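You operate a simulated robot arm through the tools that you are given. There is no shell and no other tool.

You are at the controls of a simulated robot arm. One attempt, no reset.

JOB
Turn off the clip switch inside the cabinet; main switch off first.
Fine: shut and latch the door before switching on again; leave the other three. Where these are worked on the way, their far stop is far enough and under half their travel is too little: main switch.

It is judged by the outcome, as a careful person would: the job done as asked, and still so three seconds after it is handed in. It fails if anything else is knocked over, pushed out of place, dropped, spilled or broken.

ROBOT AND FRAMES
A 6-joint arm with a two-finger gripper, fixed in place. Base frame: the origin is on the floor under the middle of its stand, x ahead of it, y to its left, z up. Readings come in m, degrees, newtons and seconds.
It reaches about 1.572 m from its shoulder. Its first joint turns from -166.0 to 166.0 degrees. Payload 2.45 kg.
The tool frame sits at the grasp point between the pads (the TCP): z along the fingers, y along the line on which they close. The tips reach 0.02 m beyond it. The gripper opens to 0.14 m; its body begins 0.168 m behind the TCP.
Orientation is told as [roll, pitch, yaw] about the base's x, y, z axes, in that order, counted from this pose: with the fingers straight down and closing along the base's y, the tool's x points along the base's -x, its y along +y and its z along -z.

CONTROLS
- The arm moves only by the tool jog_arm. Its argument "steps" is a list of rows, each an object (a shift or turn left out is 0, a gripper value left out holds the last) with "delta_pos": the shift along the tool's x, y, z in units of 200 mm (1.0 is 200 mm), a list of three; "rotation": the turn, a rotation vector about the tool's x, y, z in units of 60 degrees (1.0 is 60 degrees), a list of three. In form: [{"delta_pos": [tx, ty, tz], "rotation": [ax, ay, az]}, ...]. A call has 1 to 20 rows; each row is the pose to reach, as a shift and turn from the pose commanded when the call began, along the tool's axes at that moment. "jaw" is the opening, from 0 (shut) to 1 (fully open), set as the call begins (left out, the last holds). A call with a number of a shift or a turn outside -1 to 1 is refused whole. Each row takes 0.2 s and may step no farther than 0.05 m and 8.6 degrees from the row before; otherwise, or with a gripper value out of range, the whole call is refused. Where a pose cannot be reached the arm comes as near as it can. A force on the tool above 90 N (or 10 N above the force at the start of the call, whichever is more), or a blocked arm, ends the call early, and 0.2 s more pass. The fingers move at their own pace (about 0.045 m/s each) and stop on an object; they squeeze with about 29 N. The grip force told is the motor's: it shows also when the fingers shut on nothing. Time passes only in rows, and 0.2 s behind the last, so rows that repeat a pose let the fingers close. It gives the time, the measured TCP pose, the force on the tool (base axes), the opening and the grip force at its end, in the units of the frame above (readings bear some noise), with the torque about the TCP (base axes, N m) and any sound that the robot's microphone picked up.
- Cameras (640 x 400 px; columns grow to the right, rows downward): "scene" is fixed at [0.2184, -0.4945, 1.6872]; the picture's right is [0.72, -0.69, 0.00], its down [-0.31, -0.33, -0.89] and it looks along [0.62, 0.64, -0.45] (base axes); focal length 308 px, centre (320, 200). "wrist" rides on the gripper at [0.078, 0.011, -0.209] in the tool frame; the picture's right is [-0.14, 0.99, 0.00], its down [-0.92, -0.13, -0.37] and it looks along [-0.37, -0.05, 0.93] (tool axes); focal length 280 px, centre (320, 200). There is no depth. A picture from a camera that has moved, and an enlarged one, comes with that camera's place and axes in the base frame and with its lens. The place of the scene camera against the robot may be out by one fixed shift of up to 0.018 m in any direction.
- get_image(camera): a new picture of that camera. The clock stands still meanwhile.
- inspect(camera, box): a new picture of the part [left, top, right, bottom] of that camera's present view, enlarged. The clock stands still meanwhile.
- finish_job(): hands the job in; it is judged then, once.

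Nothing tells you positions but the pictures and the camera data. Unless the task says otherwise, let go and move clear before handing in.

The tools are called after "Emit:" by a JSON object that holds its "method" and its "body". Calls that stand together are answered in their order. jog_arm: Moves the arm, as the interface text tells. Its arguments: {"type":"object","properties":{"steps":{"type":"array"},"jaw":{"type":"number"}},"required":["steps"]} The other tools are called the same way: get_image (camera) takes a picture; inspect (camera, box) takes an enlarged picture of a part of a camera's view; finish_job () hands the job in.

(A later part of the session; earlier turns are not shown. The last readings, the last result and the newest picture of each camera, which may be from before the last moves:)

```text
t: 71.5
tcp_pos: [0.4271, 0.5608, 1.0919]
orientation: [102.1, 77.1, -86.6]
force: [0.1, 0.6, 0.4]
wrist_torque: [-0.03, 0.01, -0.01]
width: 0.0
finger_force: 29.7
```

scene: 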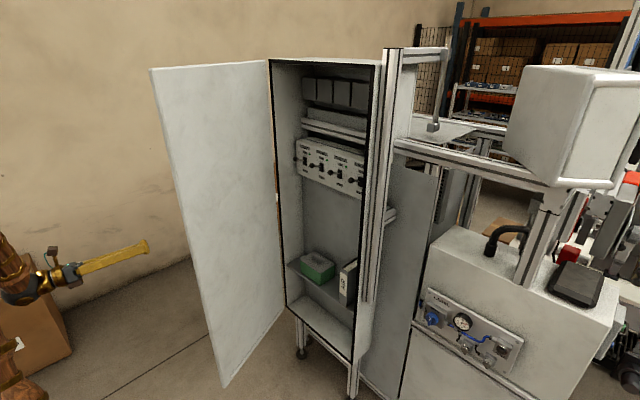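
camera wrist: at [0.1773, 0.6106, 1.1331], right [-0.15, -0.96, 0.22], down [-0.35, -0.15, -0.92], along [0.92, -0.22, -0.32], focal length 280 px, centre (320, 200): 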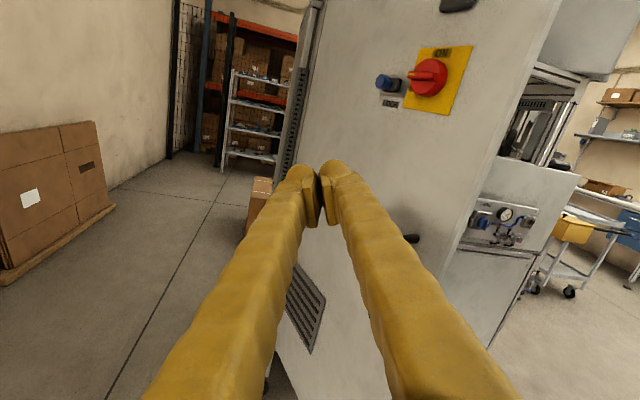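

Emit:
{"method": "get_image", "body": {"camera": "scene"}}

Emit:
{"method": "get_image", "body": {"camera": "wrist"}}

Emit:
{"method": "jog_arm", "body": {"steps": [{"delta_pos": [0, 0, 0]}]}}

```text
taken
```

scene: 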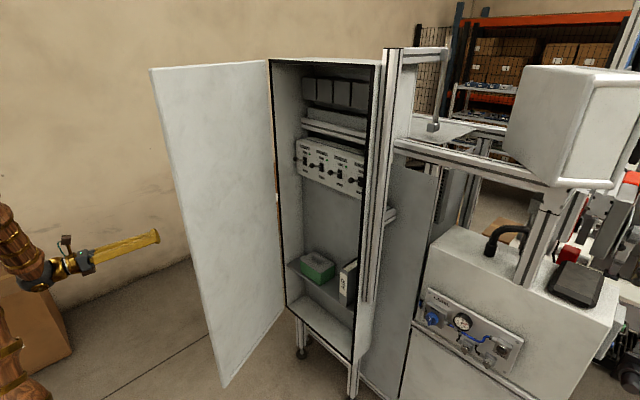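

```text
taken
camera wrist: at [0.2173, 0.6005, 1.1599], right [-0.15, -0.99, 0.08], down [-0.33, -0.03, -0.94], along [0.93, -0.17, -0.32], focal length 280 px, centre (320, 200)
```

wrist: 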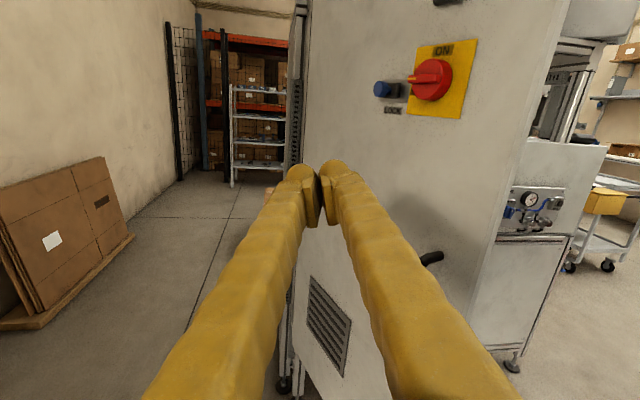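

```text
t: 71.9
tcp_pos: [0.4273, 0.5627, 1.0916]
orientation: [102.2, 77.1, -86.6]
force: [-0.7, -0.6, -0.2]
wrist_torque: [0.01, -0.02, 0.03]
width: 0.0001
finger_force: 28.8
```

Emit:
{"method": "jog_arm", "body": {"steps": [{"delta_pos": [0.1, 0, 0]}, {"delta_pos": [0.2, 0, 0]}, {"delta_pos": [0.3, 0, 0]}]}}

Emit:
{"method": "get_image", "body": {"camera": "scene"}}

```text
t: 72.9
tcp_pos: [0.43, 0.5897, 1.1071]
orientation: [99.4, 73.3, -89.4]
force: [-0.3, -0.1, -0.4]
wrist_torque: [-0.01, 0.03, 0.0]
width: 0.0
finger_force: 29.6
stopped in row 3: the arm was blocked; the commanded pose is now the measured one
```

```text
taken
```

scene: 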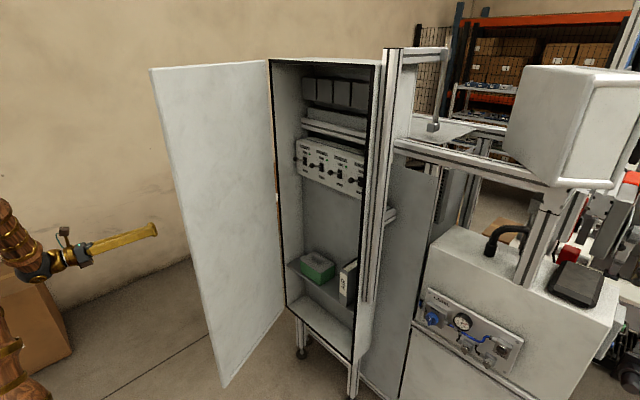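

Something near the robot's own stand (a post seen in an earlier wrist view) seems to stop the upper arm when it leans back in this direction. I'll go lower, turn the tool to point −y again and pass round the door edge with the arm less steep.

Emit:
{"method": "jog_arm", "body": {"steps": [{"delta_pos": [-0.1, -0.03, -0.005], "rotation": [0, 0, 0.035]}, {"delta_pos": [-0.2, -0.06, -0.01], "rotation": [0, 0, 0.07]}, {"delta_pos": [-0.3, -0.09, -0.015], "rotation": [0, 0, 0.105]}, {"delta_pos": [-0.4, -0.12, -0.02], "rotation": [0, 0, 0.14]}, {"delta_pos": [-0.5, -0.15, -0.025], "rotation": [0, 0, 0.175]}, {"delta_pos": [-0.6, -0.18, -0.03], "rotation": [0, 0, 0.21]}, {"delta_pos": [-0.7, -0.21, -0.035], "rotation": [0, 0, 0.245]}, {"delta_pos": [-0.814, -0.24, -0.04], "rotation": [0, 0, 0.278]}]}}

```text
t: 74.7
tcp_pos: [0.4294, 0.5883, 0.9378]
orientation: [-174.4, 87.2, -2.8]
force: [-0.4, -0.1, -0.2]
wrist_torque: [0.01, 0.0, -0.01]
width: 0.0
finger_force: 29.2
```

Emit:
{"method": "jog_arm", "body": {"steps": [{"delta_pos": [0, 0.02, -0.03], "rotation": [-0.12, 0, 0]}, {"delta_pos": [0, 0.06, -0.06], "rotation": [-0.24, 0, 0]}, {"delta_pos": [0, 0.12, -0.1], "rotation": [-0.36, 0, 0]}, {"delta_pos": [0, 0.2, -0.14], "rotation": [-0.48, 0, 0]}, {"delta_pos": [0, 0.28, -0.18], "rotation": [-0.6, 0, 0]}, {"delta_pos": [0, 0.36, -0.22], "rotation": [-0.72, 0, 0]}, {"delta_pos": [0, 0.44, -0.238], "rotation": [-0.84, 0, 0]}]}}

Emit:
{"method": "get_image", "body": {"camera": "wrist"}}

```text
t: 76.3
tcp_pos: [0.3708, 0.5081, 0.9344]
orientation: [-124.6, 87.3, -3.5]
force: [0.9, -0.6, 0.1]
wrist_torque: [-0.03, 0.01, 0.0]
width: 0.0002
finger_force: 29.2
```

```text
taken
camera wrist: at [0.2488, 0.6822, 1.0061], right [-0.84, -0.51, -0.18], down [-0.04, 0.38, -0.92], along [0.54, -0.77, -0.34], focal length 280 px, centre (320, 200)
```

wrist: 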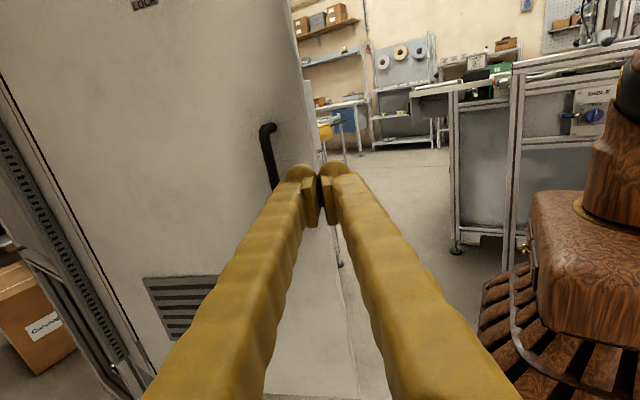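

The free edge of the door is at about (0.48, 0.34). I'll slide past it on the robot side, keeping over 7 cm away.

Emit:
{"method": "jog_arm", "body": {"steps": [{"delta_pos": [0, 0.1, 0.1]}, {"delta_pos": [0, 0.2, 0.2]}, {"delta_pos": [0, 0.29, 0.33]}, {"delta_pos": [0, 0.36, 0.46]}, {"delta_pos": [0, 0.44, 0.59]}, {"delta_pos": [0, 0.52, 0.72]}, {"delta_pos": [0, 0.6, 0.85]}]}}

Emit:
{"method": "get_image", "body": {"camera": "wrist"}}

Emit:
{"method": "get_image", "body": {"camera": "scene"}}

```text
t: 77.9
tcp_pos: [0.3558, 0.3007, 0.9356]
orientation: [-125.2, 87.3, -4.1]
force: [-0.4, 0.0, -0.2]
wrist_torque: [0.02, -0.02, 0.02]
width: 0.0002
finger_force: 29.4
```

```text
taken
camera wrist: at [0.2339, 0.4748, 1.0069], right [-0.84, -0.51, -0.18], down [-0.04, 0.38, -0.92], along [0.54, -0.77, -0.34], focal length 280 px, centre (320, 200)
```

wrist: 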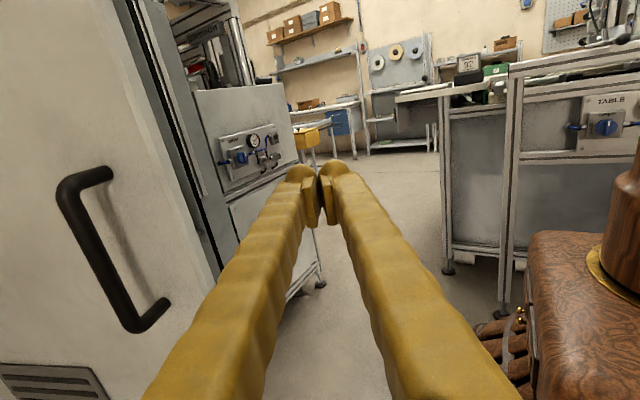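

```text
taken
```

scene: 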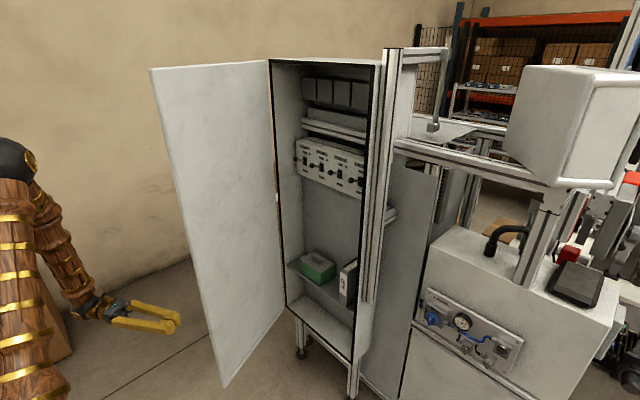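

Past the edge. I'll move out in front of the cabinet and start rising.

Emit:
{"method": "jog_arm", "body": {"steps": [{"delta_pos": [0.05, -0.01, 0.17]}, {"delta_pos": [0.1, -0.025, 0.34]}, {"delta_pos": [0.15, -0.04, 0.51]}, {"delta_pos": [0.2, -0.055, 0.68]}, {"delta_pos": [0.25, -0.067, 0.858]}]}}

Emit:
{"method": "jog_arm", "body": {"steps": [{"delta_pos": [0.2, -0.12, 0.1]}, {"delta_pos": [0.4, -0.24, 0.2]}, {"delta_pos": [0.6, -0.36, 0.3]}, {"delta_pos": [0.8, -0.48, 0.4]}, {"delta_pos": [1.0, -0.6, 0.5]}]}}

Emit:
{"method": "get_image", "body": {"camera": "scene"}}

```text
t: 79.1
tcp_pos: [0.4536, 0.1609, 0.9912]
orientation: [-124.3, 87.3, -3.0]
force: [-1.0, 0.3, -0.5]
wrist_torque: [0.03, 0.03, 0.01]
width: 0.0
finger_force: 29.5
```

```text
refused: row 1 steps farther than a row can; nothing moved
```

```text
taken
```

scene: 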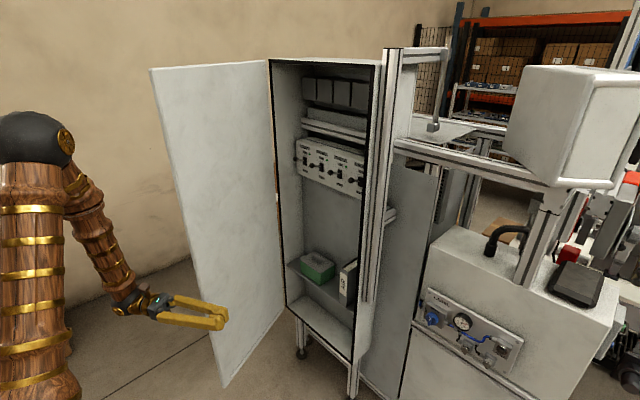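

Emit:
{"method": "jog_arm", "body": {"steps": [{"delta_pos": [0.14, -0.08, 0.07]}, {"delta_pos": [0.28, -0.16, 0.14]}, {"delta_pos": [0.42, -0.24, 0.21]}, {"delta_pos": [0.56, -0.32, 0.28]}, {"delta_pos": [0.7, -0.4, 0.35]}, {"delta_pos": [0.85, -0.5, 0.42]}, {"delta_pos": [1.0, -0.6, 0.5]}]}}

Emit:
{"method": "jog_arm", "body": {"steps": [{"delta_pos": [0.15, 0, 0], "rotation": [0.1, 0, 0]}, {"delta_pos": [0.3, 0, 0], "rotation": [0.2, 0, 0]}, {"delta_pos": [0.45, 0, 0], "rotation": [0.3, 0, 0]}, {"delta_pos": [0.55, 0, 0], "rotation": [0.4, 0, 0]}, {"delta_pos": [0.6, 0, 0], "rotation": [0.5, 0, 0]}, {"delta_pos": [0.6, 0, 0], "rotation": [0.6, 0, 0]}]}}

Emit:
{"method": "get_image", "body": {"camera": "scene"}}

Emit:
{"method": "get_image", "body": {"camera": "wrist"}}

```text
t: 80.5
tcp_pos: [0.5578, 0.1379, 1.1493]
orientation: [-150.4, 88.1, -29.5]
force: [-27.9, -8.8, 11.2]
wrist_torque: [2.06, 1.75, 5.88]
width: 0.0
finger_force: 29.0
stopped in row 6: the force on the tool passed its limit at 230 N (the readings are from after the stop); the commanded pose is now the measured one
```

```text
t: 81.9
tcp_pos: [0.5565, 0.1393, 1.2686]
orientation: [174.1, 88.1, -28.9]
force: [-0.2, -0.6, 1.3]
wrist_torque: [-0.02, 0.03, -0.01]
width: 0.0
finger_force: 29.6
```

```text
taken
```

scene: 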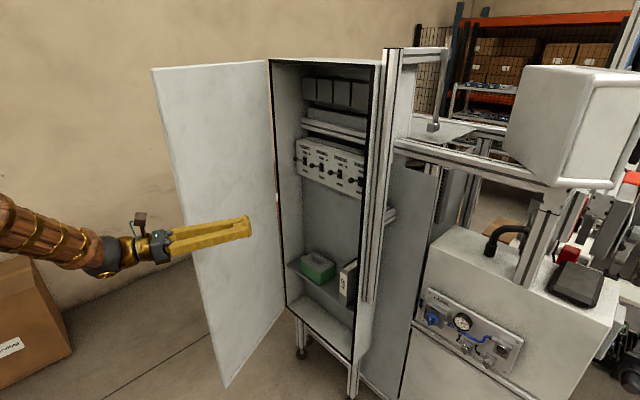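

```text
taken
camera wrist: at [0.3559, 0.2123, 1.339], right [-0.38, -0.91, -0.13], down [-0.26, 0.25, -0.93], along [0.89, -0.32, -0.33], focal length 280 px, centre (320, 200)
```

wrist: 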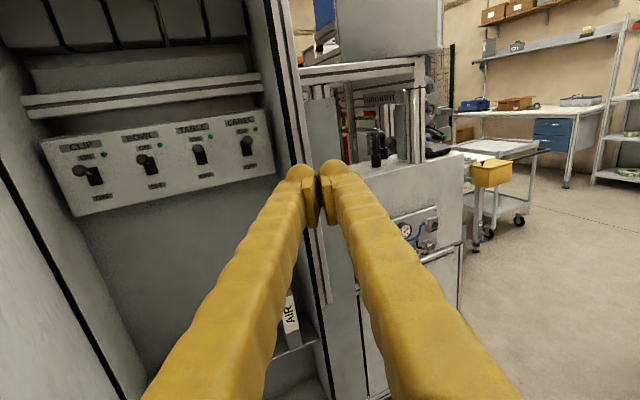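

That last move bumped the door's free edge with the gripper body (it gave way slightly, nothing else affected); I'm now clear of it in front of the cabinet. I can see all four toggles: CLIP, BOWL, TABLE, LABEL. Now I'll position the closed fingers inside the door's free edge to push the door wider open.

Emit:
{"method": "jog_arm", "body": {"steps": [{"delta_pos": [-0.15, -0.03, 0.08], "rotation": [-0.02, 0, 0]}, {"delta_pos": [-0.3, -0.08, 0.14], "rotation": [-0.05, 0, 0]}, {"delta_pos": [-0.45, -0.13, 0.18], "rotation": [-0.08, 0, 0]}, {"delta_pos": [-0.6, -0.18, 0.22], "rotation": [-0.1, 0, 0]}, {"delta_pos": [-0.75, -0.22, 0.253], "rotation": [-0.117, 0, 0]}]}}

Emit:
{"method": "get_image", "body": {"camera": "wrist"}}

Emit:
{"method": "get_image", "body": {"camera": "scene"}}

```text
t: 83.1
tcp_pos: [0.6228, 0.1563, 1.1197]
orientation: [-178.5, 88.2, -28.7]
force: [-0.3, -0.2, 0.5]
wrist_torque: [0.04, 0.01, 0.0]
width: 0.0002
finger_force: 29.4
```

```text
taken
camera wrist: at [0.4348, 0.2544, 1.1906], right [-0.49, -0.86, -0.14], down [-0.23, 0.28, -0.93], along [0.84, -0.43, -0.33], focal length 280 px, centre (320, 200)
```

wrist: 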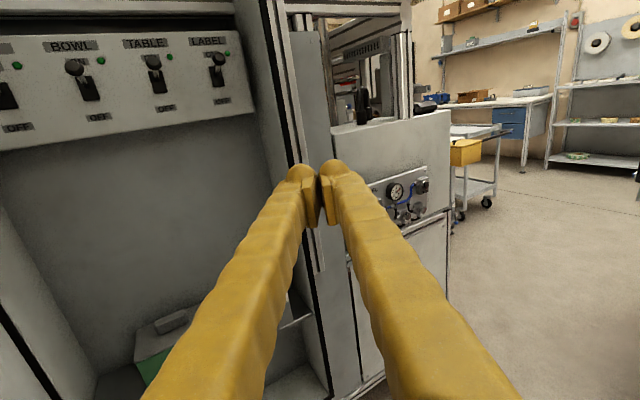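

```text
taken
```

scene: 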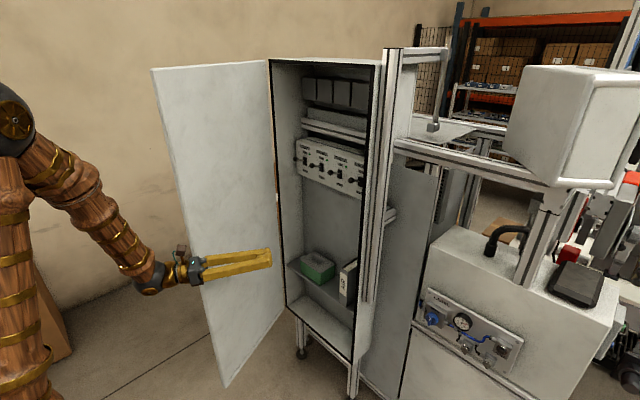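

I'm inside the free edge with the tool yawed −30°. I'll bring the finger's flank near the door edge first.

Emit:
{"method": "jog_arm", "body": {"steps": [{"delta_pos": [-0.03, -0.04, -0.125]}, {"delta_pos": [-0.06, -0.08, -0.25]}, {"delta_pos": [-0.1, -0.12, -0.375]}]}}

Emit:
{"method": "inspect", "body": {"camera": "scene", "box": [100, 180, 340, 350]}}

```text
t: 83.9
tcp_pos: [0.5714, 0.2147, 1.0981]
orientation: [-178.0, 88.1, -28.2]
force: [-0.8, 0.5, -0.4]
wrist_torque: [0.01, -0.02, -0.02]
width: 0.0
finger_force: 29.4
```

```text
2.35 times, centred on (220, 265) of scene
camera zoom: at [0.2184, -0.4945, 1.6872], right [0.72, -0.69, 0.0], down [-0.31, -0.33, -0.89], along [0.62, 0.64, -0.45], focal length 725 px, centre (555, 47)
```

zoom: 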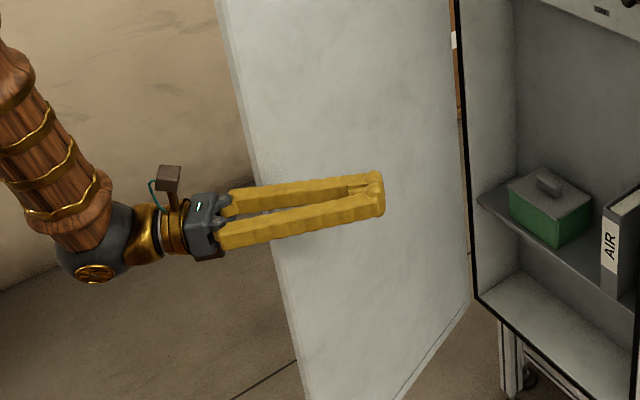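

The finger flank is alongside the door's inner edge. I'll push it in +y, watching the force.

Emit:
{"method": "jog_arm", "body": {"steps": [{"delta_pos": [-0.03, -0.08, -0.07]}, {"delta_pos": [-0.06, -0.16, -0.15]}, {"delta_pos": [-0.08, -0.24, -0.23]}, {"delta_pos": [-0.1, -0.317, -0.3]}]}}

Emit:
{"method": "get_image", "body": {"camera": "scene"}}

```text
t: 84.9
tcp_pos: [0.5513, 0.3007, 1.0751]
orientation: [-177.8, 88.1, -27.8]
force: [-0.1, -0.5, -0.8]
wrist_torque: [-0.02, 0.03, 0.0]
width: 0.0
finger_force: 30.1
```

```text
taken
```

scene: 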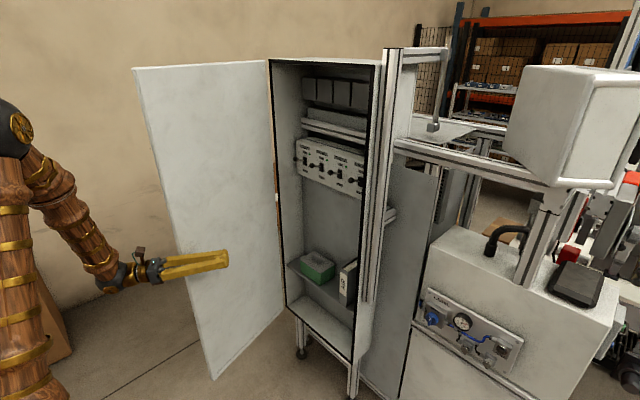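

The door swings easily. Another push of similar length.

Emit:
{"method": "jog_arm", "body": {"steps": [{"delta_pos": [-0.03, -0.09, -0.06]}, {"delta_pos": [-0.06, -0.18, -0.12]}, {"delta_pos": [-0.09, -0.27, -0.18]}, {"delta_pos": [-0.12, -0.36, -0.24]}, {"delta_pos": [-0.15, -0.45, -0.3]}]}}

Emit:
{"method": "get_image", "body": {"camera": "scene"}}

Emit:
{"method": "get_image", "body": {"camera": "wrist"}}

```text
t: 86.1
tcp_pos: [0.5448, 0.4087, 1.0442]
orientation: [-177.2, 88.2, -27.3]
force: [-0.6, 1.0, 0.1]
wrist_torque: [0.01, -0.01, -0.02]
width: 0.0
finger_force: 29.6
```

```text
taken
```

scene: 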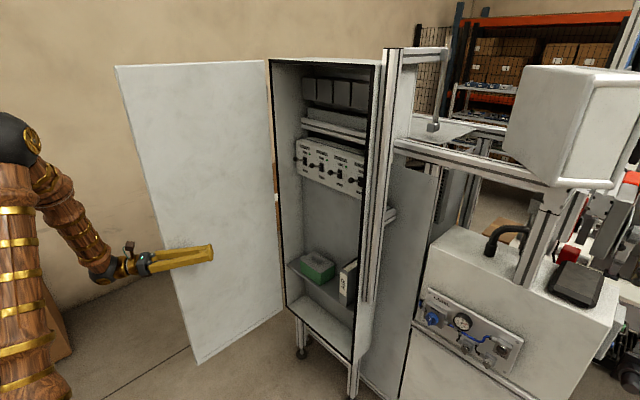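

```text
taken
camera wrist: at [0.3561, 0.5047, 1.1147], right [-0.49, -0.86, -0.14], down [-0.23, 0.28, -0.93], along [0.84, -0.43, -0.33], focal length 280 px, centre (320, 200)
```

wrist: 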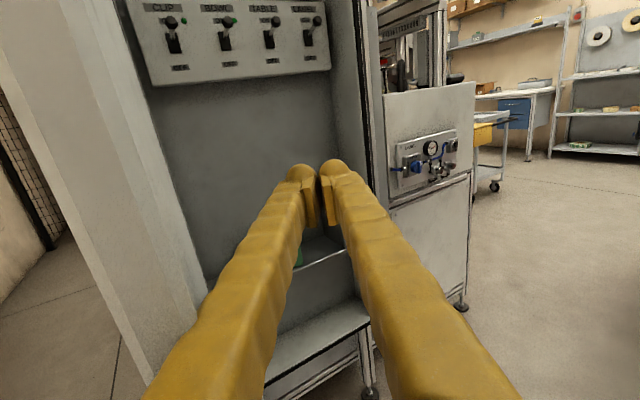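

The door is now at about 94° (free edge near (0.445, 0.53)). Let me measure the toggles from here.

Emit:
{"method": "inspect", "body": {"camera": "wrist", "box": [120, 0, 340, 100]}}

Emit:
{"method": "inspect", "body": {"camera": "scene", "box": [285, 130, 375, 200]}}

```text
2.91 times, centred on (230, 50) of wrist
camera zoom: at [0.3561, 0.5047, 1.1147], right [-0.49, -0.86, -0.14], down [-0.23, 0.28, -0.93], along [0.84, -0.43, -0.33], focal length 816 px, centre (582, 636)
```

zoom: 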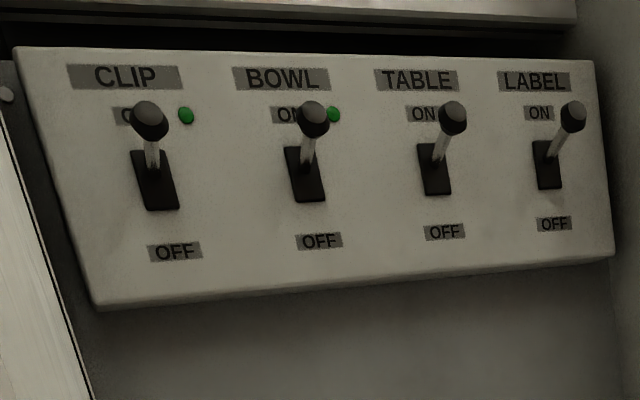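

```text
5.71 times, centred on (330, 165) of scene
camera zoom: at [0.2184, -0.4945, 1.6872], right [0.72, -0.69, 0.0], down [-0.31, -0.33, -0.89], along [0.62, 0.64, -0.45], focal length 1761 px, centre (263, 400)
```

zoom: 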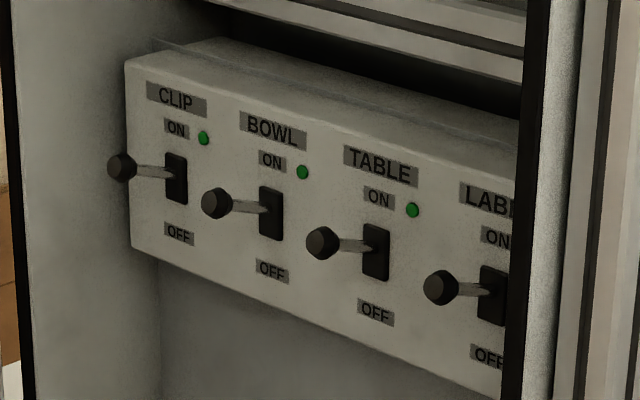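

CLIP's lever: pivot near (1.026, 0.431, 1.257), ball near (0.974, 0.43, 1.278), currently up (ON). I'll bring the gripper forward, level to +x, then rise above the lever.

Emit:
{"method": "jog_arm", "body": {"steps": [{"delta_pos": [0.03, -0.07, 0.14], "rotation": [0.06, 0, 0]}, {"delta_pos": [0.06, -0.14, 0.28], "rotation": [0.13, 0, 0]}, {"delta_pos": [0.09, -0.21, 0.42], "rotation": [0.2, 0, 0]}, {"delta_pos": [0.12, -0.28, 0.56], "rotation": [0.27, 0, 0]}, {"delta_pos": [0.15, -0.35, 0.69], "rotation": [0.333, 0, 0]}]}}

Emit:
{"method": "get_image", "body": {"camera": "scene"}}

```text
t: 87.3
tcp_pos: [0.6991, 0.4, 1.0781]
orientation: [161.3, 88.2, -28.8]
force: [-0.6, 0.3, 0.3]
wrist_torque: [0.01, -0.01, -0.03]
width: 0.0
finger_force: 29.2
```

```text
taken
```

scene: 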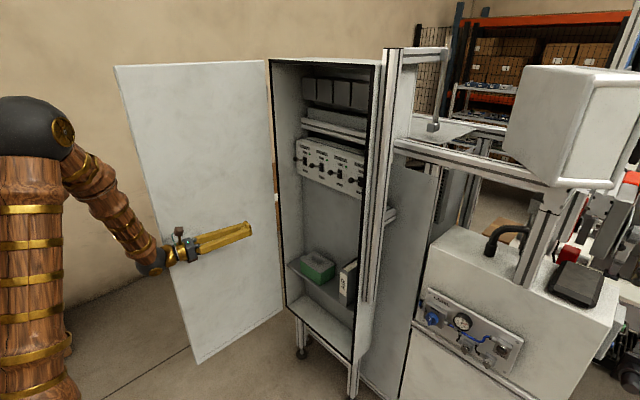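

Emit:
{"method": "jog_arm", "body": {"steps": [{"delta_pos": [0.16, -0.01, 0.04], "rotation": [0.03, -0.005, 0]}, {"delta_pos": [0.32, -0.02, 0.08], "rotation": [0.06, -0.01, 0]}, {"delta_pos": [0.48, -0.03, 0.12], "rotation": [0.09, -0.015, 0]}, {"delta_pos": [0.64, -0.04, 0.16], "rotation": [0.12, -0.02, 0]}, {"delta_pos": [0.8, -0.05, 0.2], "rotation": [0.145, -0.025, 0]}, {"delta_pos": [0.99, -0.06, 0.22], "rotation": [0.168, -0.028, 0]}]}}

Emit:
{"method": "get_image", "body": {"camera": "wrist"}}

Emit:
{"method": "get_image", "body": {"camera": "scene"}}

```text
t: 88.7
tcp_pos: [0.7396, 0.4056, 1.2782]
orientation: [88.6, 89.2, -91.4]
force: [0.0, -0.2, 0.4]
wrist_torque: [-0.02, -0.03, -0.03]
width: 0.0
finger_force: 28.9
```

```text
taken
camera wrist: at [0.529, 0.397, 1.356], right [0.0, -0.99, -0.12], down [-0.37, 0.12, -0.92], along [0.93, 0.05, -0.37], focal length 280 px, centre (320, 200)
```

wrist: 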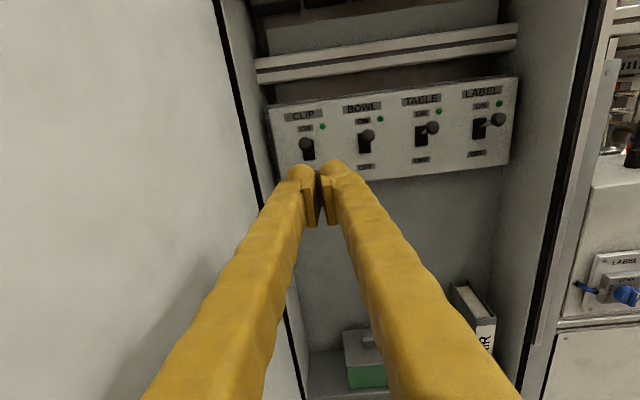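

```text
taken
```

scene: 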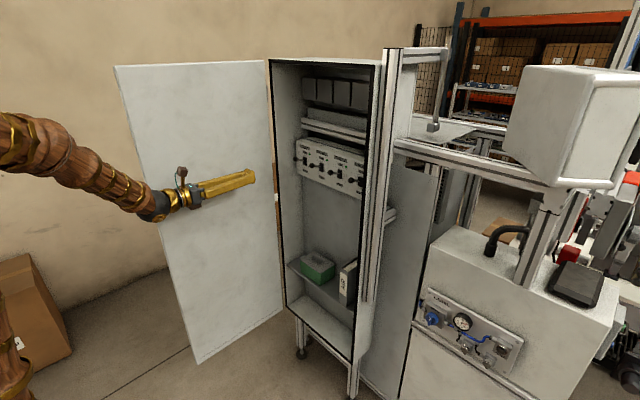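

I'm level in front of the CLIP switch. Zooming in to get its exact offset.

Emit:
{"method": "inspect", "body": {"camera": "wrist", "box": [250, 80, 410, 190]}}

```text
3.64 times, centred on (330, 135) of wrist
camera zoom: at [0.529, 0.397, 1.356], right [0.0, -0.99, -0.12], down [-0.37, 0.12, -0.92], along [0.93, 0.05, -0.37], focal length 1020 px, centre (284, 436)
```

zoom: 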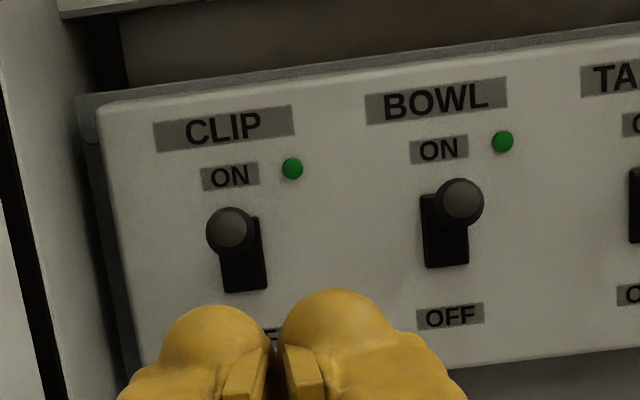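

Ball confirmed at (0.974, 0.430, 1.276); BOWL is 10 cm to its right. I'll go in above the lever (TCP z≈1.325), first to x=0.88.

Emit:
{"method": "jog_arm", "body": {"steps": [{"delta_pos": [0.06, -0.03, 0.17]}, {"delta_pos": [0.12, -0.06, 0.34]}, {"delta_pos": [0.18, -0.09, 0.52]}, {"delta_pos": [0.235, -0.112, 0.7]}]}}

Emit:
{"method": "get_image", "body": {"camera": "wrist"}}

Emit:
{"method": "inspect", "body": {"camera": "scene", "box": [200, 110, 360, 230]}}

```text
t: 89.7
tcp_pos: [0.8793, 0.4299, 1.326]
orientation: [90.8, 89.1, -89.1]
force: [0.6, 0.6, 0.3]
wrist_torque: [0.01, 0.02, -0.01]
width: 0.0001
finger_force: 29.4
```

```text
taken
camera wrist: at [0.6696, 0.4204, 1.403], right [0.0, -0.99, -0.12], down [-0.37, 0.12, -0.92], along [0.93, 0.05, -0.37], focal length 280 px, centre (320, 200)
```

wrist: 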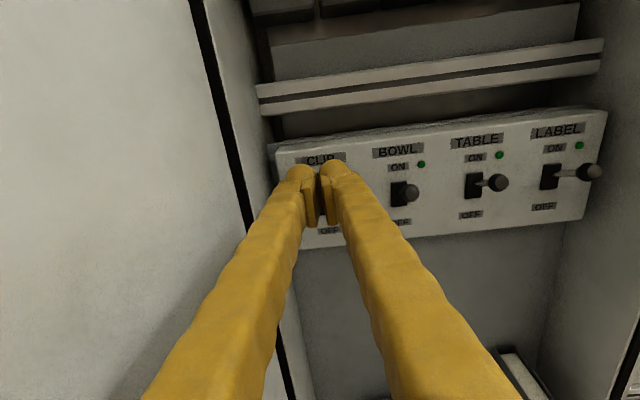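

```text
3.33 times, centred on (280, 170) of scene
camera zoom: at [0.2184, -0.4945, 1.6872], right [0.72, -0.69, 0.0], down [-0.31, -0.33, -0.89], along [0.62, 0.64, -0.45], focal length 1027 px, centre (453, 300)
```

zoom: 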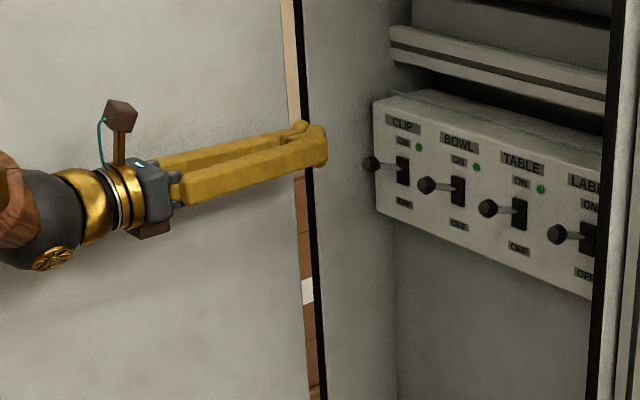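

Clear all round. Advancing to put the fingertips above the CLIP ball (x≈0.968).

Emit:
{"method": "jog_arm", "body": {"steps": [{"delta_pos": [0, 0, 0.15]}, {"delta_pos": [0, 0, 0.3]}, {"delta_pos": [0, 0, 0.44]}]}}

Emit:
{"method": "inspect", "body": {"camera": "scene", "box": [250, 130, 350, 200]}}

Emit:
{"method": "inspect", "body": {"camera": "wrist", "box": [220, 100, 420, 260]}}

```text
t: 90.5
tcp_pos: [0.9667, 0.4283, 1.3255]
orientation: [90.7, 89.2, -89.4]
force: [0.1, -0.2, 0.4]
wrist_torque: [0.05, 0.03, 0.02]
width: 0.0001
finger_force: 29.2
```

```text
5.71 times, centred on (300, 165) of scene
camera zoom: at [0.2184, -0.4945, 1.6872], right [0.72, -0.69, 0.0], down [-0.31, -0.33, -0.89], along [0.62, 0.64, -0.45], focal length 1761 px, centre (434, 400)
```

zoom: 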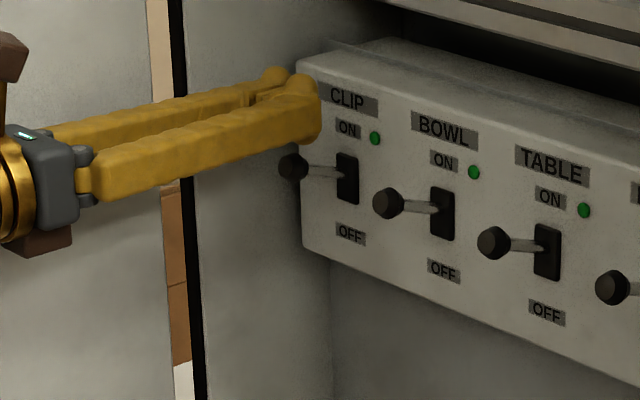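

```text
2.50 times, centred on (320, 180) of wrist
camera zoom: at [0.7572, 0.4194, 1.4029], right [0.0, -0.99, -0.12], down [-0.37, 0.12, -0.92], along [0.93, 0.05, -0.37], focal length 701 px, centre (320, 250)
```

zoom: 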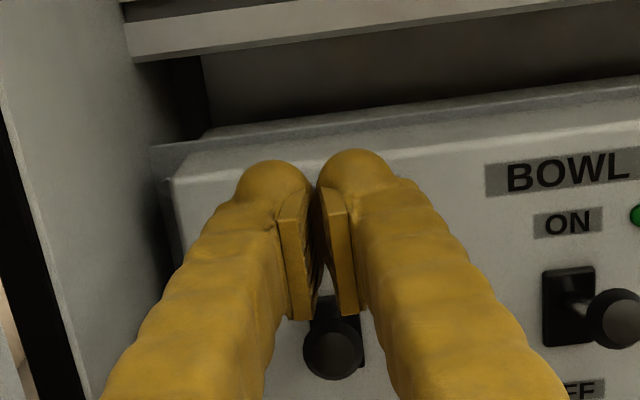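

The closed tips are directly above the CLIP lever. Pushing down in small steps.

Emit:
{"method": "jog_arm", "body": {"steps": [{"delta_pos": [-0.05, 0, 0]}, {"delta_pos": [-0.1, 0, 0]}, {"delta_pos": [-0.15, 0, 0]}]}}

Emit:
{"method": "inspect", "body": {"camera": "scene", "box": [270, 130, 370, 200]}}

```text
t: 91.3
tcp_pos: [0.9669, 0.4286, 1.2942]
orientation: [88.4, 89.3, -91.8]
force: [0.7, 1.1, 1.0]
wrist_torque: [0.01, -0.03, 0.01]
width: 0.0003
finger_force: 29.3
```

```text
5.71 times, centred on (320, 165) of scene
camera zoom: at [0.2184, -0.4945, 1.6872], right [0.72, -0.69, 0.0], down [-0.31, -0.33, -0.89], along [0.62, 0.64, -0.45], focal length 1761 px, centre (320, 400)
```

zoom: 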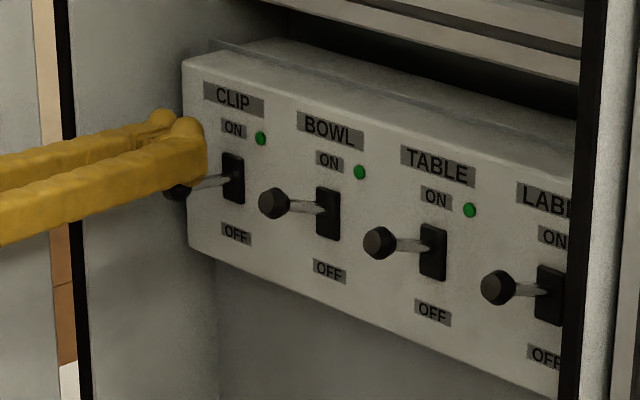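

The lever has begun to move down. Continuing.

Emit:
{"method": "jog_arm", "body": {"steps": [{"delta_pos": [-0.05, 0, 0]}, {"delta_pos": [-0.1, 0, 0]}, {"delta_pos": [-0.15, 0, 0]}]}}

Emit:
{"method": "inspect", "body": {"camera": "scene", "box": [270, 130, 370, 200]}}

```text
t: 92.1
tcp_pos: [0.9669, 0.4293, 1.266]
orientation: [97.2, 89.3, -83.0]
force: [2.5, 1.4, 11.4]
wrist_torque: [0.11, -0.18, -0.05]
width: 0.0001
finger_force: 29.6
```

```text
5.71 times, centred on (320, 165) of scene
camera zoom: at [0.2184, -0.4945, 1.6872], right [0.72, -0.69, 0.0], down [-0.31, -0.33, -0.89], along [0.62, 0.64, -0.45], focal length 1761 px, centre (320, 400)
```

zoom: 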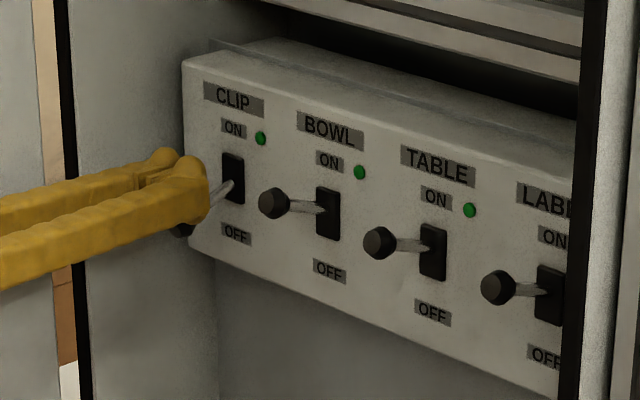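

The lever points down now with 11 N resistance. A little more, to be sure it's at its OFF stop.

Emit:
{"method": "jog_arm", "body": {"steps": [{"delta_pos": [-0.02, 0, 0]}, {"delta_pos": [-0.04, 0, 0]}]}}

Emit:
{"method": "inspect", "body": {"camera": "scene", "box": [270, 130, 370, 200]}}

```text
t: 92.7
tcp_pos: [0.9658, 0.4292, 1.2613]
orientation: [121.6, 89.2, -58.4]
force: [11.3, 15.1, 51.8]
wrist_torque: [0.61, -0.94, -0.15]
width: 0.0002
finger_force: 28.8
```

```text
5.71 times, centred on (320, 165) of scene
camera zoom: at [0.2184, -0.4945, 1.6872], right [0.72, -0.69, 0.0], down [-0.31, -0.33, -0.89], along [0.62, 0.64, -0.45], focal length 1761 px, centre (320, 400)
```

zoom: 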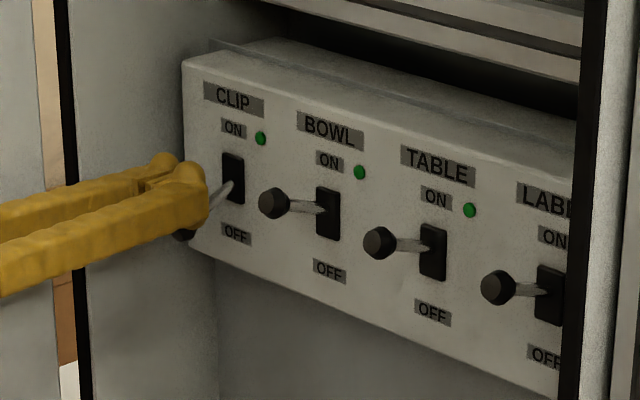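

51 N: it's on its stop. I'll lift straight up, back out, and check that the lever stays down.

Emit:
{"method": "jog_arm", "body": {"steps": [{"delta_pos": [0.08, 0, 0]}, {"delta_pos": [0.2, 0, 0]}, {"delta_pos": [0.33, 0, 0]}, {"delta_pos": [0.33, 0, -0.2]}, {"delta_pos": [0.33, 0, -0.4]}, {"delta_pos": [0.33, 0, -0.6]}]}}

Emit:
{"method": "inspect", "body": {"camera": "scene", "box": [270, 130, 370, 200]}}

Emit:
{"method": "inspect", "body": {"camera": "wrist", "box": [220, 80, 620, 280]}}

```text
t: 94.1
tcp_pos: [0.8465, 0.4291, 1.322]
orientation: [87.3, 89.1, -92.7]
force: [-0.3, -0.1, 0.1]
wrist_torque: [-0.01, -0.02, 0.0]
width: 0.0
finger_force: 29.6
```

```text
5.71 times, centred on (320, 165) of scene
camera zoom: at [0.2184, -0.4945, 1.6872], right [0.72, -0.69, 0.0], down [-0.31, -0.33, -0.89], along [0.62, 0.64, -0.45], focal length 1761 px, centre (320, 400)
```

zoom: 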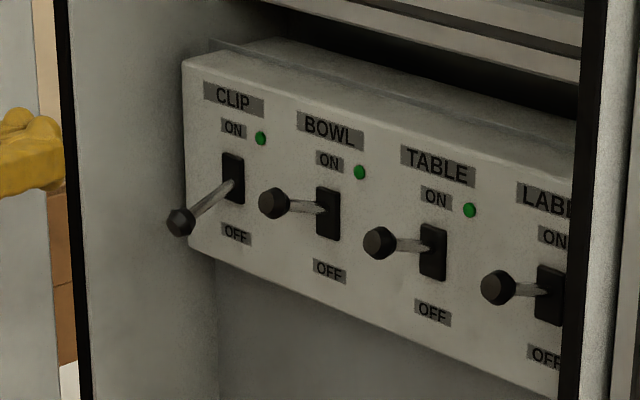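

```text
1.60 times, centred on (420, 180) of wrist
camera zoom: at [0.636, 0.4199, 1.3997], right [0.0, -0.99, -0.12], down [-0.37, 0.12, -0.92], along [0.93, 0.04, -0.37], focal length 449 px, centre (160, 232)
```

zoom: 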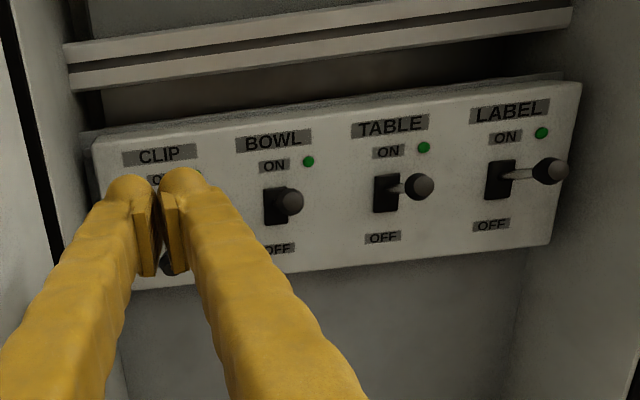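

CLIP is clearly down at OFF while BOWL, TABLE and LABEL are still up at ON. Now to close the door: I'll back out of the cabinet, go low, and hook the door's free edge between open fingers from the robot side.

Emit:
{"method": "jog_arm", "body": {"steps": [{"delta_pos": [0, 0.02, -0.2]}, {"delta_pos": [0, 0.05, -0.4]}, {"delta_pos": [0, 0.1, -0.6]}, {"delta_pos": [0, 0.13, -0.8]}, {"delta_pos": [0, 0.15, -1.0]}]}}

Emit:
{"method": "jog_arm", "body": {"steps": [{"delta_pos": [-0.18, 0.02, 0], "rotation": [-0.06, 0, 0]}, {"delta_pos": [-0.36, 0.04, 0], "rotation": [-0.12, 0, 0]}, {"delta_pos": [-0.54, 0.06, 0], "rotation": [-0.18, 0, 0]}, {"delta_pos": [-0.72, 0.08, 0], "rotation": [-0.24, 0, 0]}, {"delta_pos": [-0.9, 0.1, 0], "rotation": [-0.3, 0, 0]}, {"delta_pos": [-1.0, 0.1, 0], "rotation": [-0.333, 0, 0]}]}}

Emit:
{"method": "get_image", "body": {"camera": "scene"}}

```text
t: 95.3
tcp_pos: [0.6469, 0.4008, 1.3229]
orientation: [89.0, 89.3, -91.0]
force: [0.5, 0.7, -0.6]
wrist_torque: [0.01, 0.02, 0.02]
width: 0.0
finger_force: 29.5
```

```text
t: 96.7
tcp_pos: [0.6465, 0.3795, 1.1232]
orientation: [112.5, 89.4, -87.5]
force: [0.8, -0.4, -0.5]
wrist_torque: [0.0, -0.02, -0.01]
width: 0.0002
finger_force: 29.3
```

```text
taken
```

scene: 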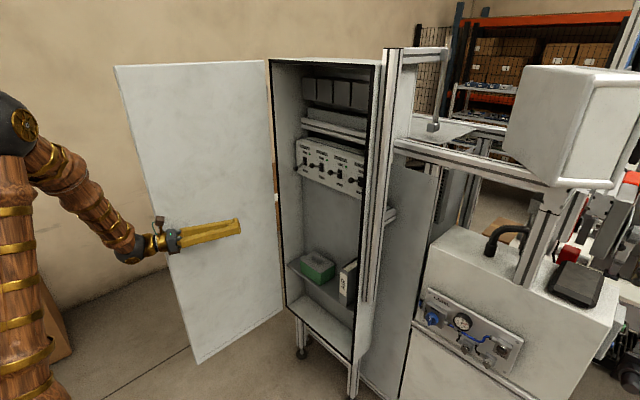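

Emit:
{"method": "jog_arm", "body": {"steps": [{"delta_pos": [-0.16, 0.013, -0.084]}, {"delta_pos": [-0.32, 0.026, -0.168]}, {"delta_pos": [-0.48, 0.039, -0.252]}, {"delta_pos": [-0.64, 0.051, -0.336]}, {"delta_pos": [-0.8, 0.064, -0.42]}, {"delta_pos": [-0.95, 0.077, -0.504]}]}}

Emit:
{"method": "jog_arm", "body": {"steps": [{"delta_pos": [0, 0, -0.2]}, {"delta_pos": [0, 0, -0.4]}, {"delta_pos": [0, -0.03, -0.6]}, {"delta_pos": [0, -0.06, -0.8]}, {"delta_pos": [0, -0.09, -0.92]}]}}

Emit:
{"method": "get_image", "body": {"camera": "scene"}}

Emit:
{"method": "get_image", "body": {"camera": "wrist"}}

```text
t: 98.1
tcp_pos: [0.5473, 0.3939, 0.9321]
orientation: [110.1, 89.3, -89.9]
force: [-0.6, 0.0, -0.4]
wrist_torque: [0.05, 0.01, 0.0]
width: 0.0003
finger_force: 29.4
```

```text
t: 99.3
tcp_pos: [0.3805, 0.4743, 0.9321]
orientation: [111.8, 89.3, -88.2]
force: [-0.7, -0.1, -0.2]
wrist_torque: [-0.01, 0.01, 0.02]
width: 0.0002
finger_force: 29.5
```

```text
taken
```

scene: 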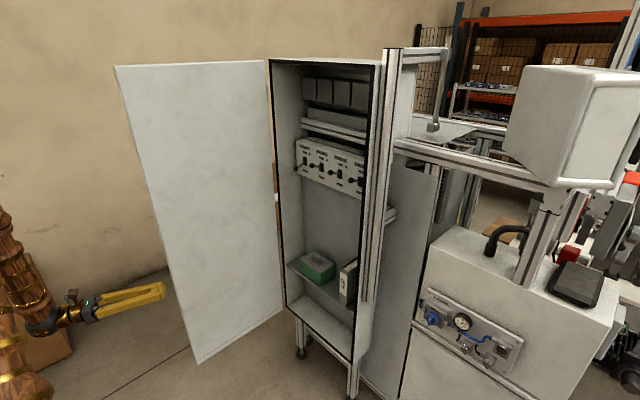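

```text
taken
camera wrist: at [0.1799, 0.5367, 1.0088], right [-0.34, -0.93, -0.13], down [-0.3, 0.23, -0.92], along [0.89, -0.28, -0.36], focal length 280 px, centre (320, 200)
```

wrist: 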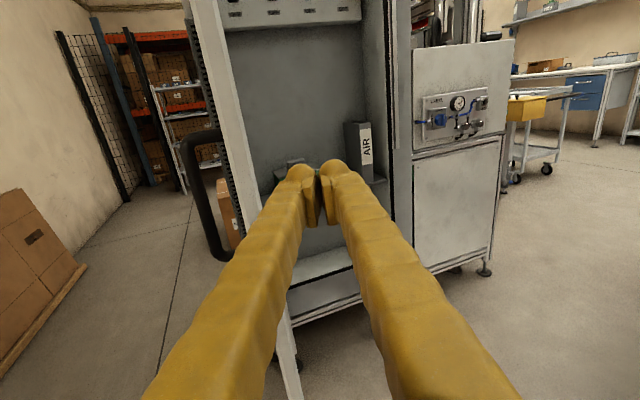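

I see the door edge-on with its handle on the outer side. I'll zoom to find the free edge, then go below the handle height so that the outer finger misses the handle.

Emit:
{"method": "inspect", "body": {"camera": "wrist", "box": [140, 80, 320, 300]}}

Emit:
{"method": "jog_arm", "body": {"steps": [{"delta_pos": [-0.2, 0, 0]}, {"delta_pos": [-0.4, 0, 0]}, {"delta_pos": [-0.6, 0, 0]}, {"delta_pos": [-0.8, 0, 0]}]}}

Emit:
{"method": "get_image", "body": {"camera": "wrist"}}

```text
1.82 times, centred on (230, 190) of wrist
camera zoom: at [0.1799, 0.5367, 1.0088], right [-0.34, -0.93, -0.13], down [-0.3, 0.23, -0.92], along [0.89, -0.28, -0.36], focal length 510 px, centre (484, 218)
```

zoom: 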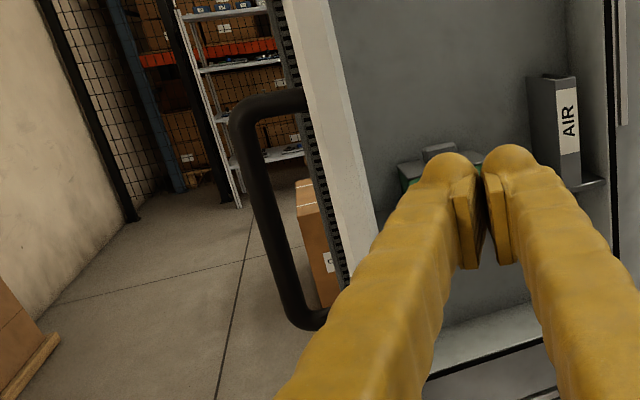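

```text
t: 100.3
tcp_pos: [0.3803, 0.4729, 0.7706]
orientation: [112.0, 89.3, -88.1]
force: [0.4, 0.3, 1.0]
wrist_torque: [0.01, -0.02, -0.04]
width: 0.0
finger_force: 29.2
```

```text
taken
camera wrist: at [0.1789, 0.535, 0.8476], right [-0.34, -0.93, -0.13], down [-0.3, 0.23, -0.92], along [0.89, -0.28, -0.36], focal length 280 px, centre (320, 200)
```

wrist: 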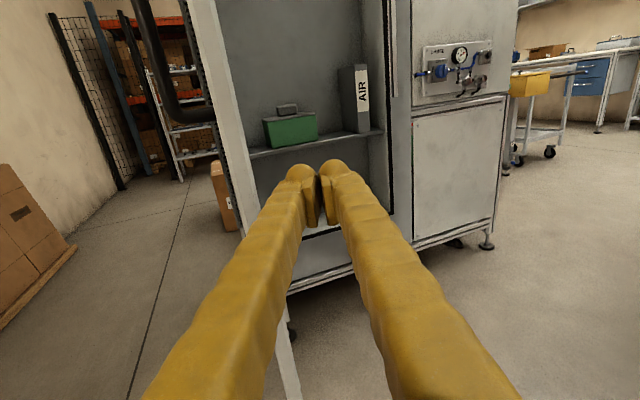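

The free edge is at about x=0.445, y 0.517–0.538. I'll align with the door plane and open the jaw fully, still 5 cm short of the edge.

Emit:
{"method": "jog_arm", "body": {"steps": [{"delta_pos": [0, -0.06, -0.04], "rotation": [0.05, 0, 0]}, {"delta_pos": [0, -0.12, -0.08], "rotation": [0.1, 0, 0]}, {"delta_pos": [0, -0.18, -0.12], "rotation": [0.15, 0, 0]}, {"delta_pos": [0, -0.24, -0.141], "rotation": [0.2, 0, 0]}, {"delta_pos": [0, -0.24, -0.141], "rotation": [0.2, 0, 0]}, {"delta_pos": [0, -0.24, -0.141], "rotation": [0.2, 0, 0]}, {"delta_pos": [0, -0.24, -0.141], "rotation": [0.2, 0, 0]}, {"delta_pos": [0, -0.24, -0.141], "rotation": [0.2, 0, 0]}], "jaw": 1.0}}

Emit:
{"method": "get_image", "body": {"camera": "wrist"}}

Emit:
{"method": "get_image", "body": {"camera": "scene"}}

```text
t: 102.1
tcp_pos: [0.3694, 0.5271, 0.7705]
orientation: [98.3, 89.4, -89.8]
force: [-0.9, 0.1, 0.0]
wrist_torque: [-0.03, 0.03, 0.0]
width: 0.1399
finger_force: 0.1
```

```text
taken
camera wrist: at [0.1607, 0.5471, 0.8483], right [-0.14, -0.98, -0.12], down [-0.35, 0.17, -0.92], along [0.93, -0.08, -0.36], focal length 280 px, centre (320, 200)
```

wrist: 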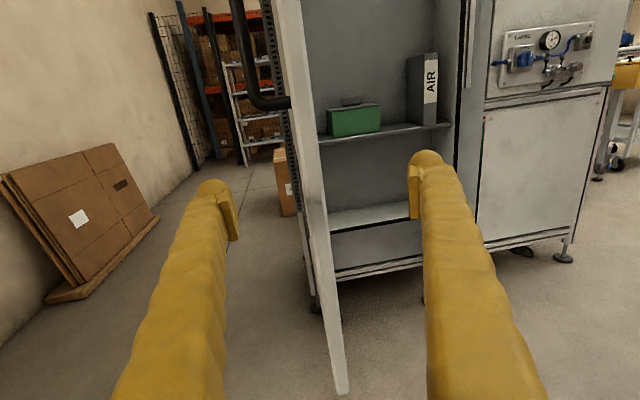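

```text
taken
```

scene: 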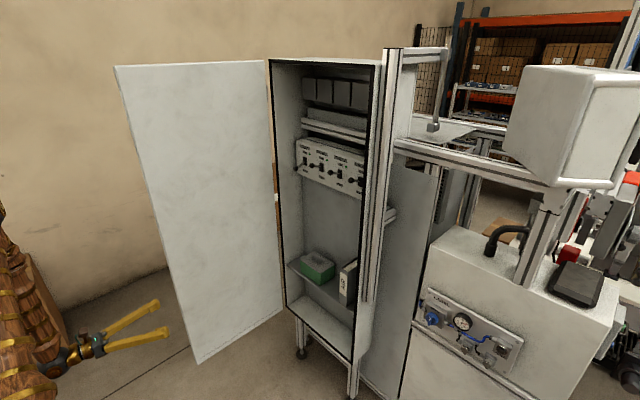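

The edge is between the fingers, but for the later part of the swing a push on the outer face suits the arm better. I'll close the jaw and go round to the outside of the door, below the handle, then push it shut from there.

Emit:
{"method": "jog_arm", "body": {"steps": [{"delta_pos": [0, -0.1, -0.03], "rotation": [-0.05, 0, 0]}, {"delta_pos": [0, -0.22, -0.06], "rotation": [-0.13, 0, 0]}, {"delta_pos": [0, -0.34, -0.08], "rotation": [-0.21, 0, 0]}, {"delta_pos": [0, -0.46, -0.08], "rotation": [-0.29, 0, 0]}, {"delta_pos": [0, -0.56, -0.08], "rotation": [-0.37, 0, 0]}, {"delta_pos": [0, -0.6, -0.08], "rotation": [-0.45, 0, 0]}, {"delta_pos": [0, -0.6, -0.08], "rotation": [-0.45, 0, 0]}, {"delta_pos": [0, -0.6, -0.08], "rotation": [-0.45, 0, 0]}], "jaw": 0.0}}

Emit:
{"method": "get_image", "body": {"camera": "wrist"}}

Emit:
{"method": "get_image", "body": {"camera": "scene"}}

```text
t: 103.9
tcp_pos: [0.3716, 0.6475, 0.7699]
orientation: [125.0, 89.2, -90.1]
force: [0.3, 0.8, 0.6]
wrist_torque: [-0.04, 0.01, 0.01]
width: 0.0
finger_force: 16.5
```

```text
taken
camera wrist: at [0.1929, 0.7605, 0.8459], right [-0.57, -0.81, -0.13], down [-0.23, 0.3, -0.92], along [0.79, -0.5, -0.36], focal length 280 px, centre (320, 200)
```

wrist: 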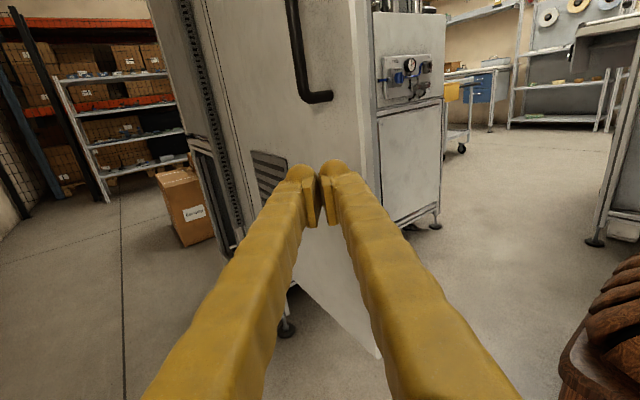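

```text
taken
```

scene: 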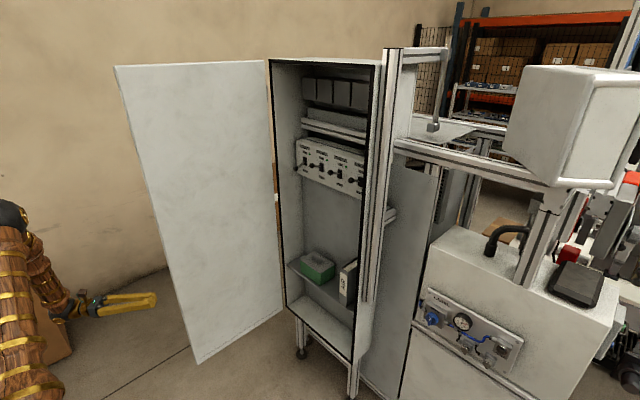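

I'm outside with the tips facing the outer face, below the handle. Approaching the face near the free edge.

Emit:
{"method": "jog_arm", "body": {"steps": [{"delta_pos": [0, -0.02, 0.17]}, {"delta_pos": [0, -0.04, 0.34]}, {"delta_pos": [0, -0.058, 0.497]}]}}

Emit:
{"method": "get_image", "body": {"camera": "wrist"}}

```text
t: 104.7
tcp_pos: [0.46, 0.6014, 0.771]
orientation: [125.9, 89.2, -89.2]
force: [0.6, 0.5, 0.0]
wrist_torque: [-0.03, 0.0, 0.0]
width: 0.0
finger_force: 29.5
```

```text
taken
camera wrist: at [0.2818, 0.7136, 0.8462], right [-0.57, -0.81, -0.13], down [-0.23, 0.3, -0.92], along [0.79, -0.5, -0.36], focal length 280 px, centre (320, 200)
```

wrist: 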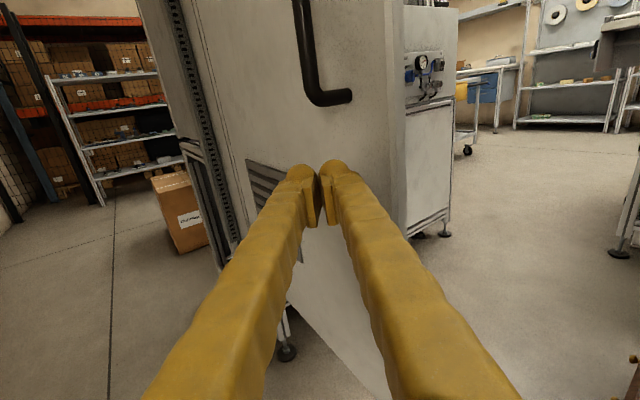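

Now pushing the door: first to about 80°.

Emit:
{"method": "jog_arm", "body": {"steps": [{"delta_pos": [0, 0.085, 0.096], "rotation": [-0.028, 0, 0]}, {"delta_pos": [0, 0.17, 0.192], "rotation": [-0.056, 0, 0]}, {"delta_pos": [0, 0.254, 0.288], "rotation": [-0.084, 0, 0]}, {"delta_pos": [0, 0.339, 0.385], "rotation": [-0.112, 0, 0]}, {"delta_pos": [0, 0.423, 0.481], "rotation": [-0.14, 0, 0]}, {"delta_pos": [0, 0.508, 0.577], "rotation": [-0.167, 0, 0]}]}}

Emit:
{"method": "get_image", "body": {"camera": "scene"}}

```text
t: 106.1
tcp_pos: [0.4955, 0.4508, 0.7721]
orientation: [134.6, 89.3, -90.5]
force: [0.0, 0.6, 0.1]
wrist_torque: [0.0, 0.0, 0.03]
width: 0.0
finger_force: 29.1
```

```text
taken
```

scene: 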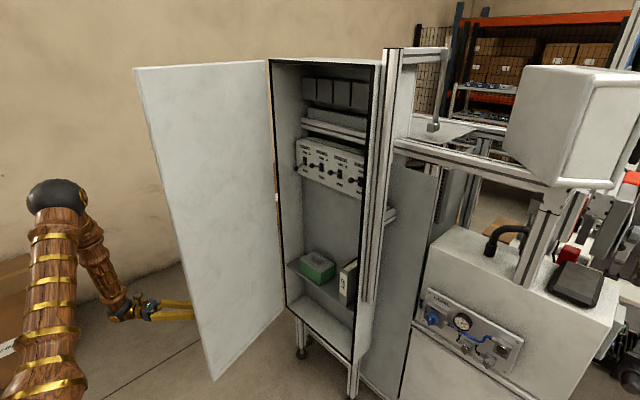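

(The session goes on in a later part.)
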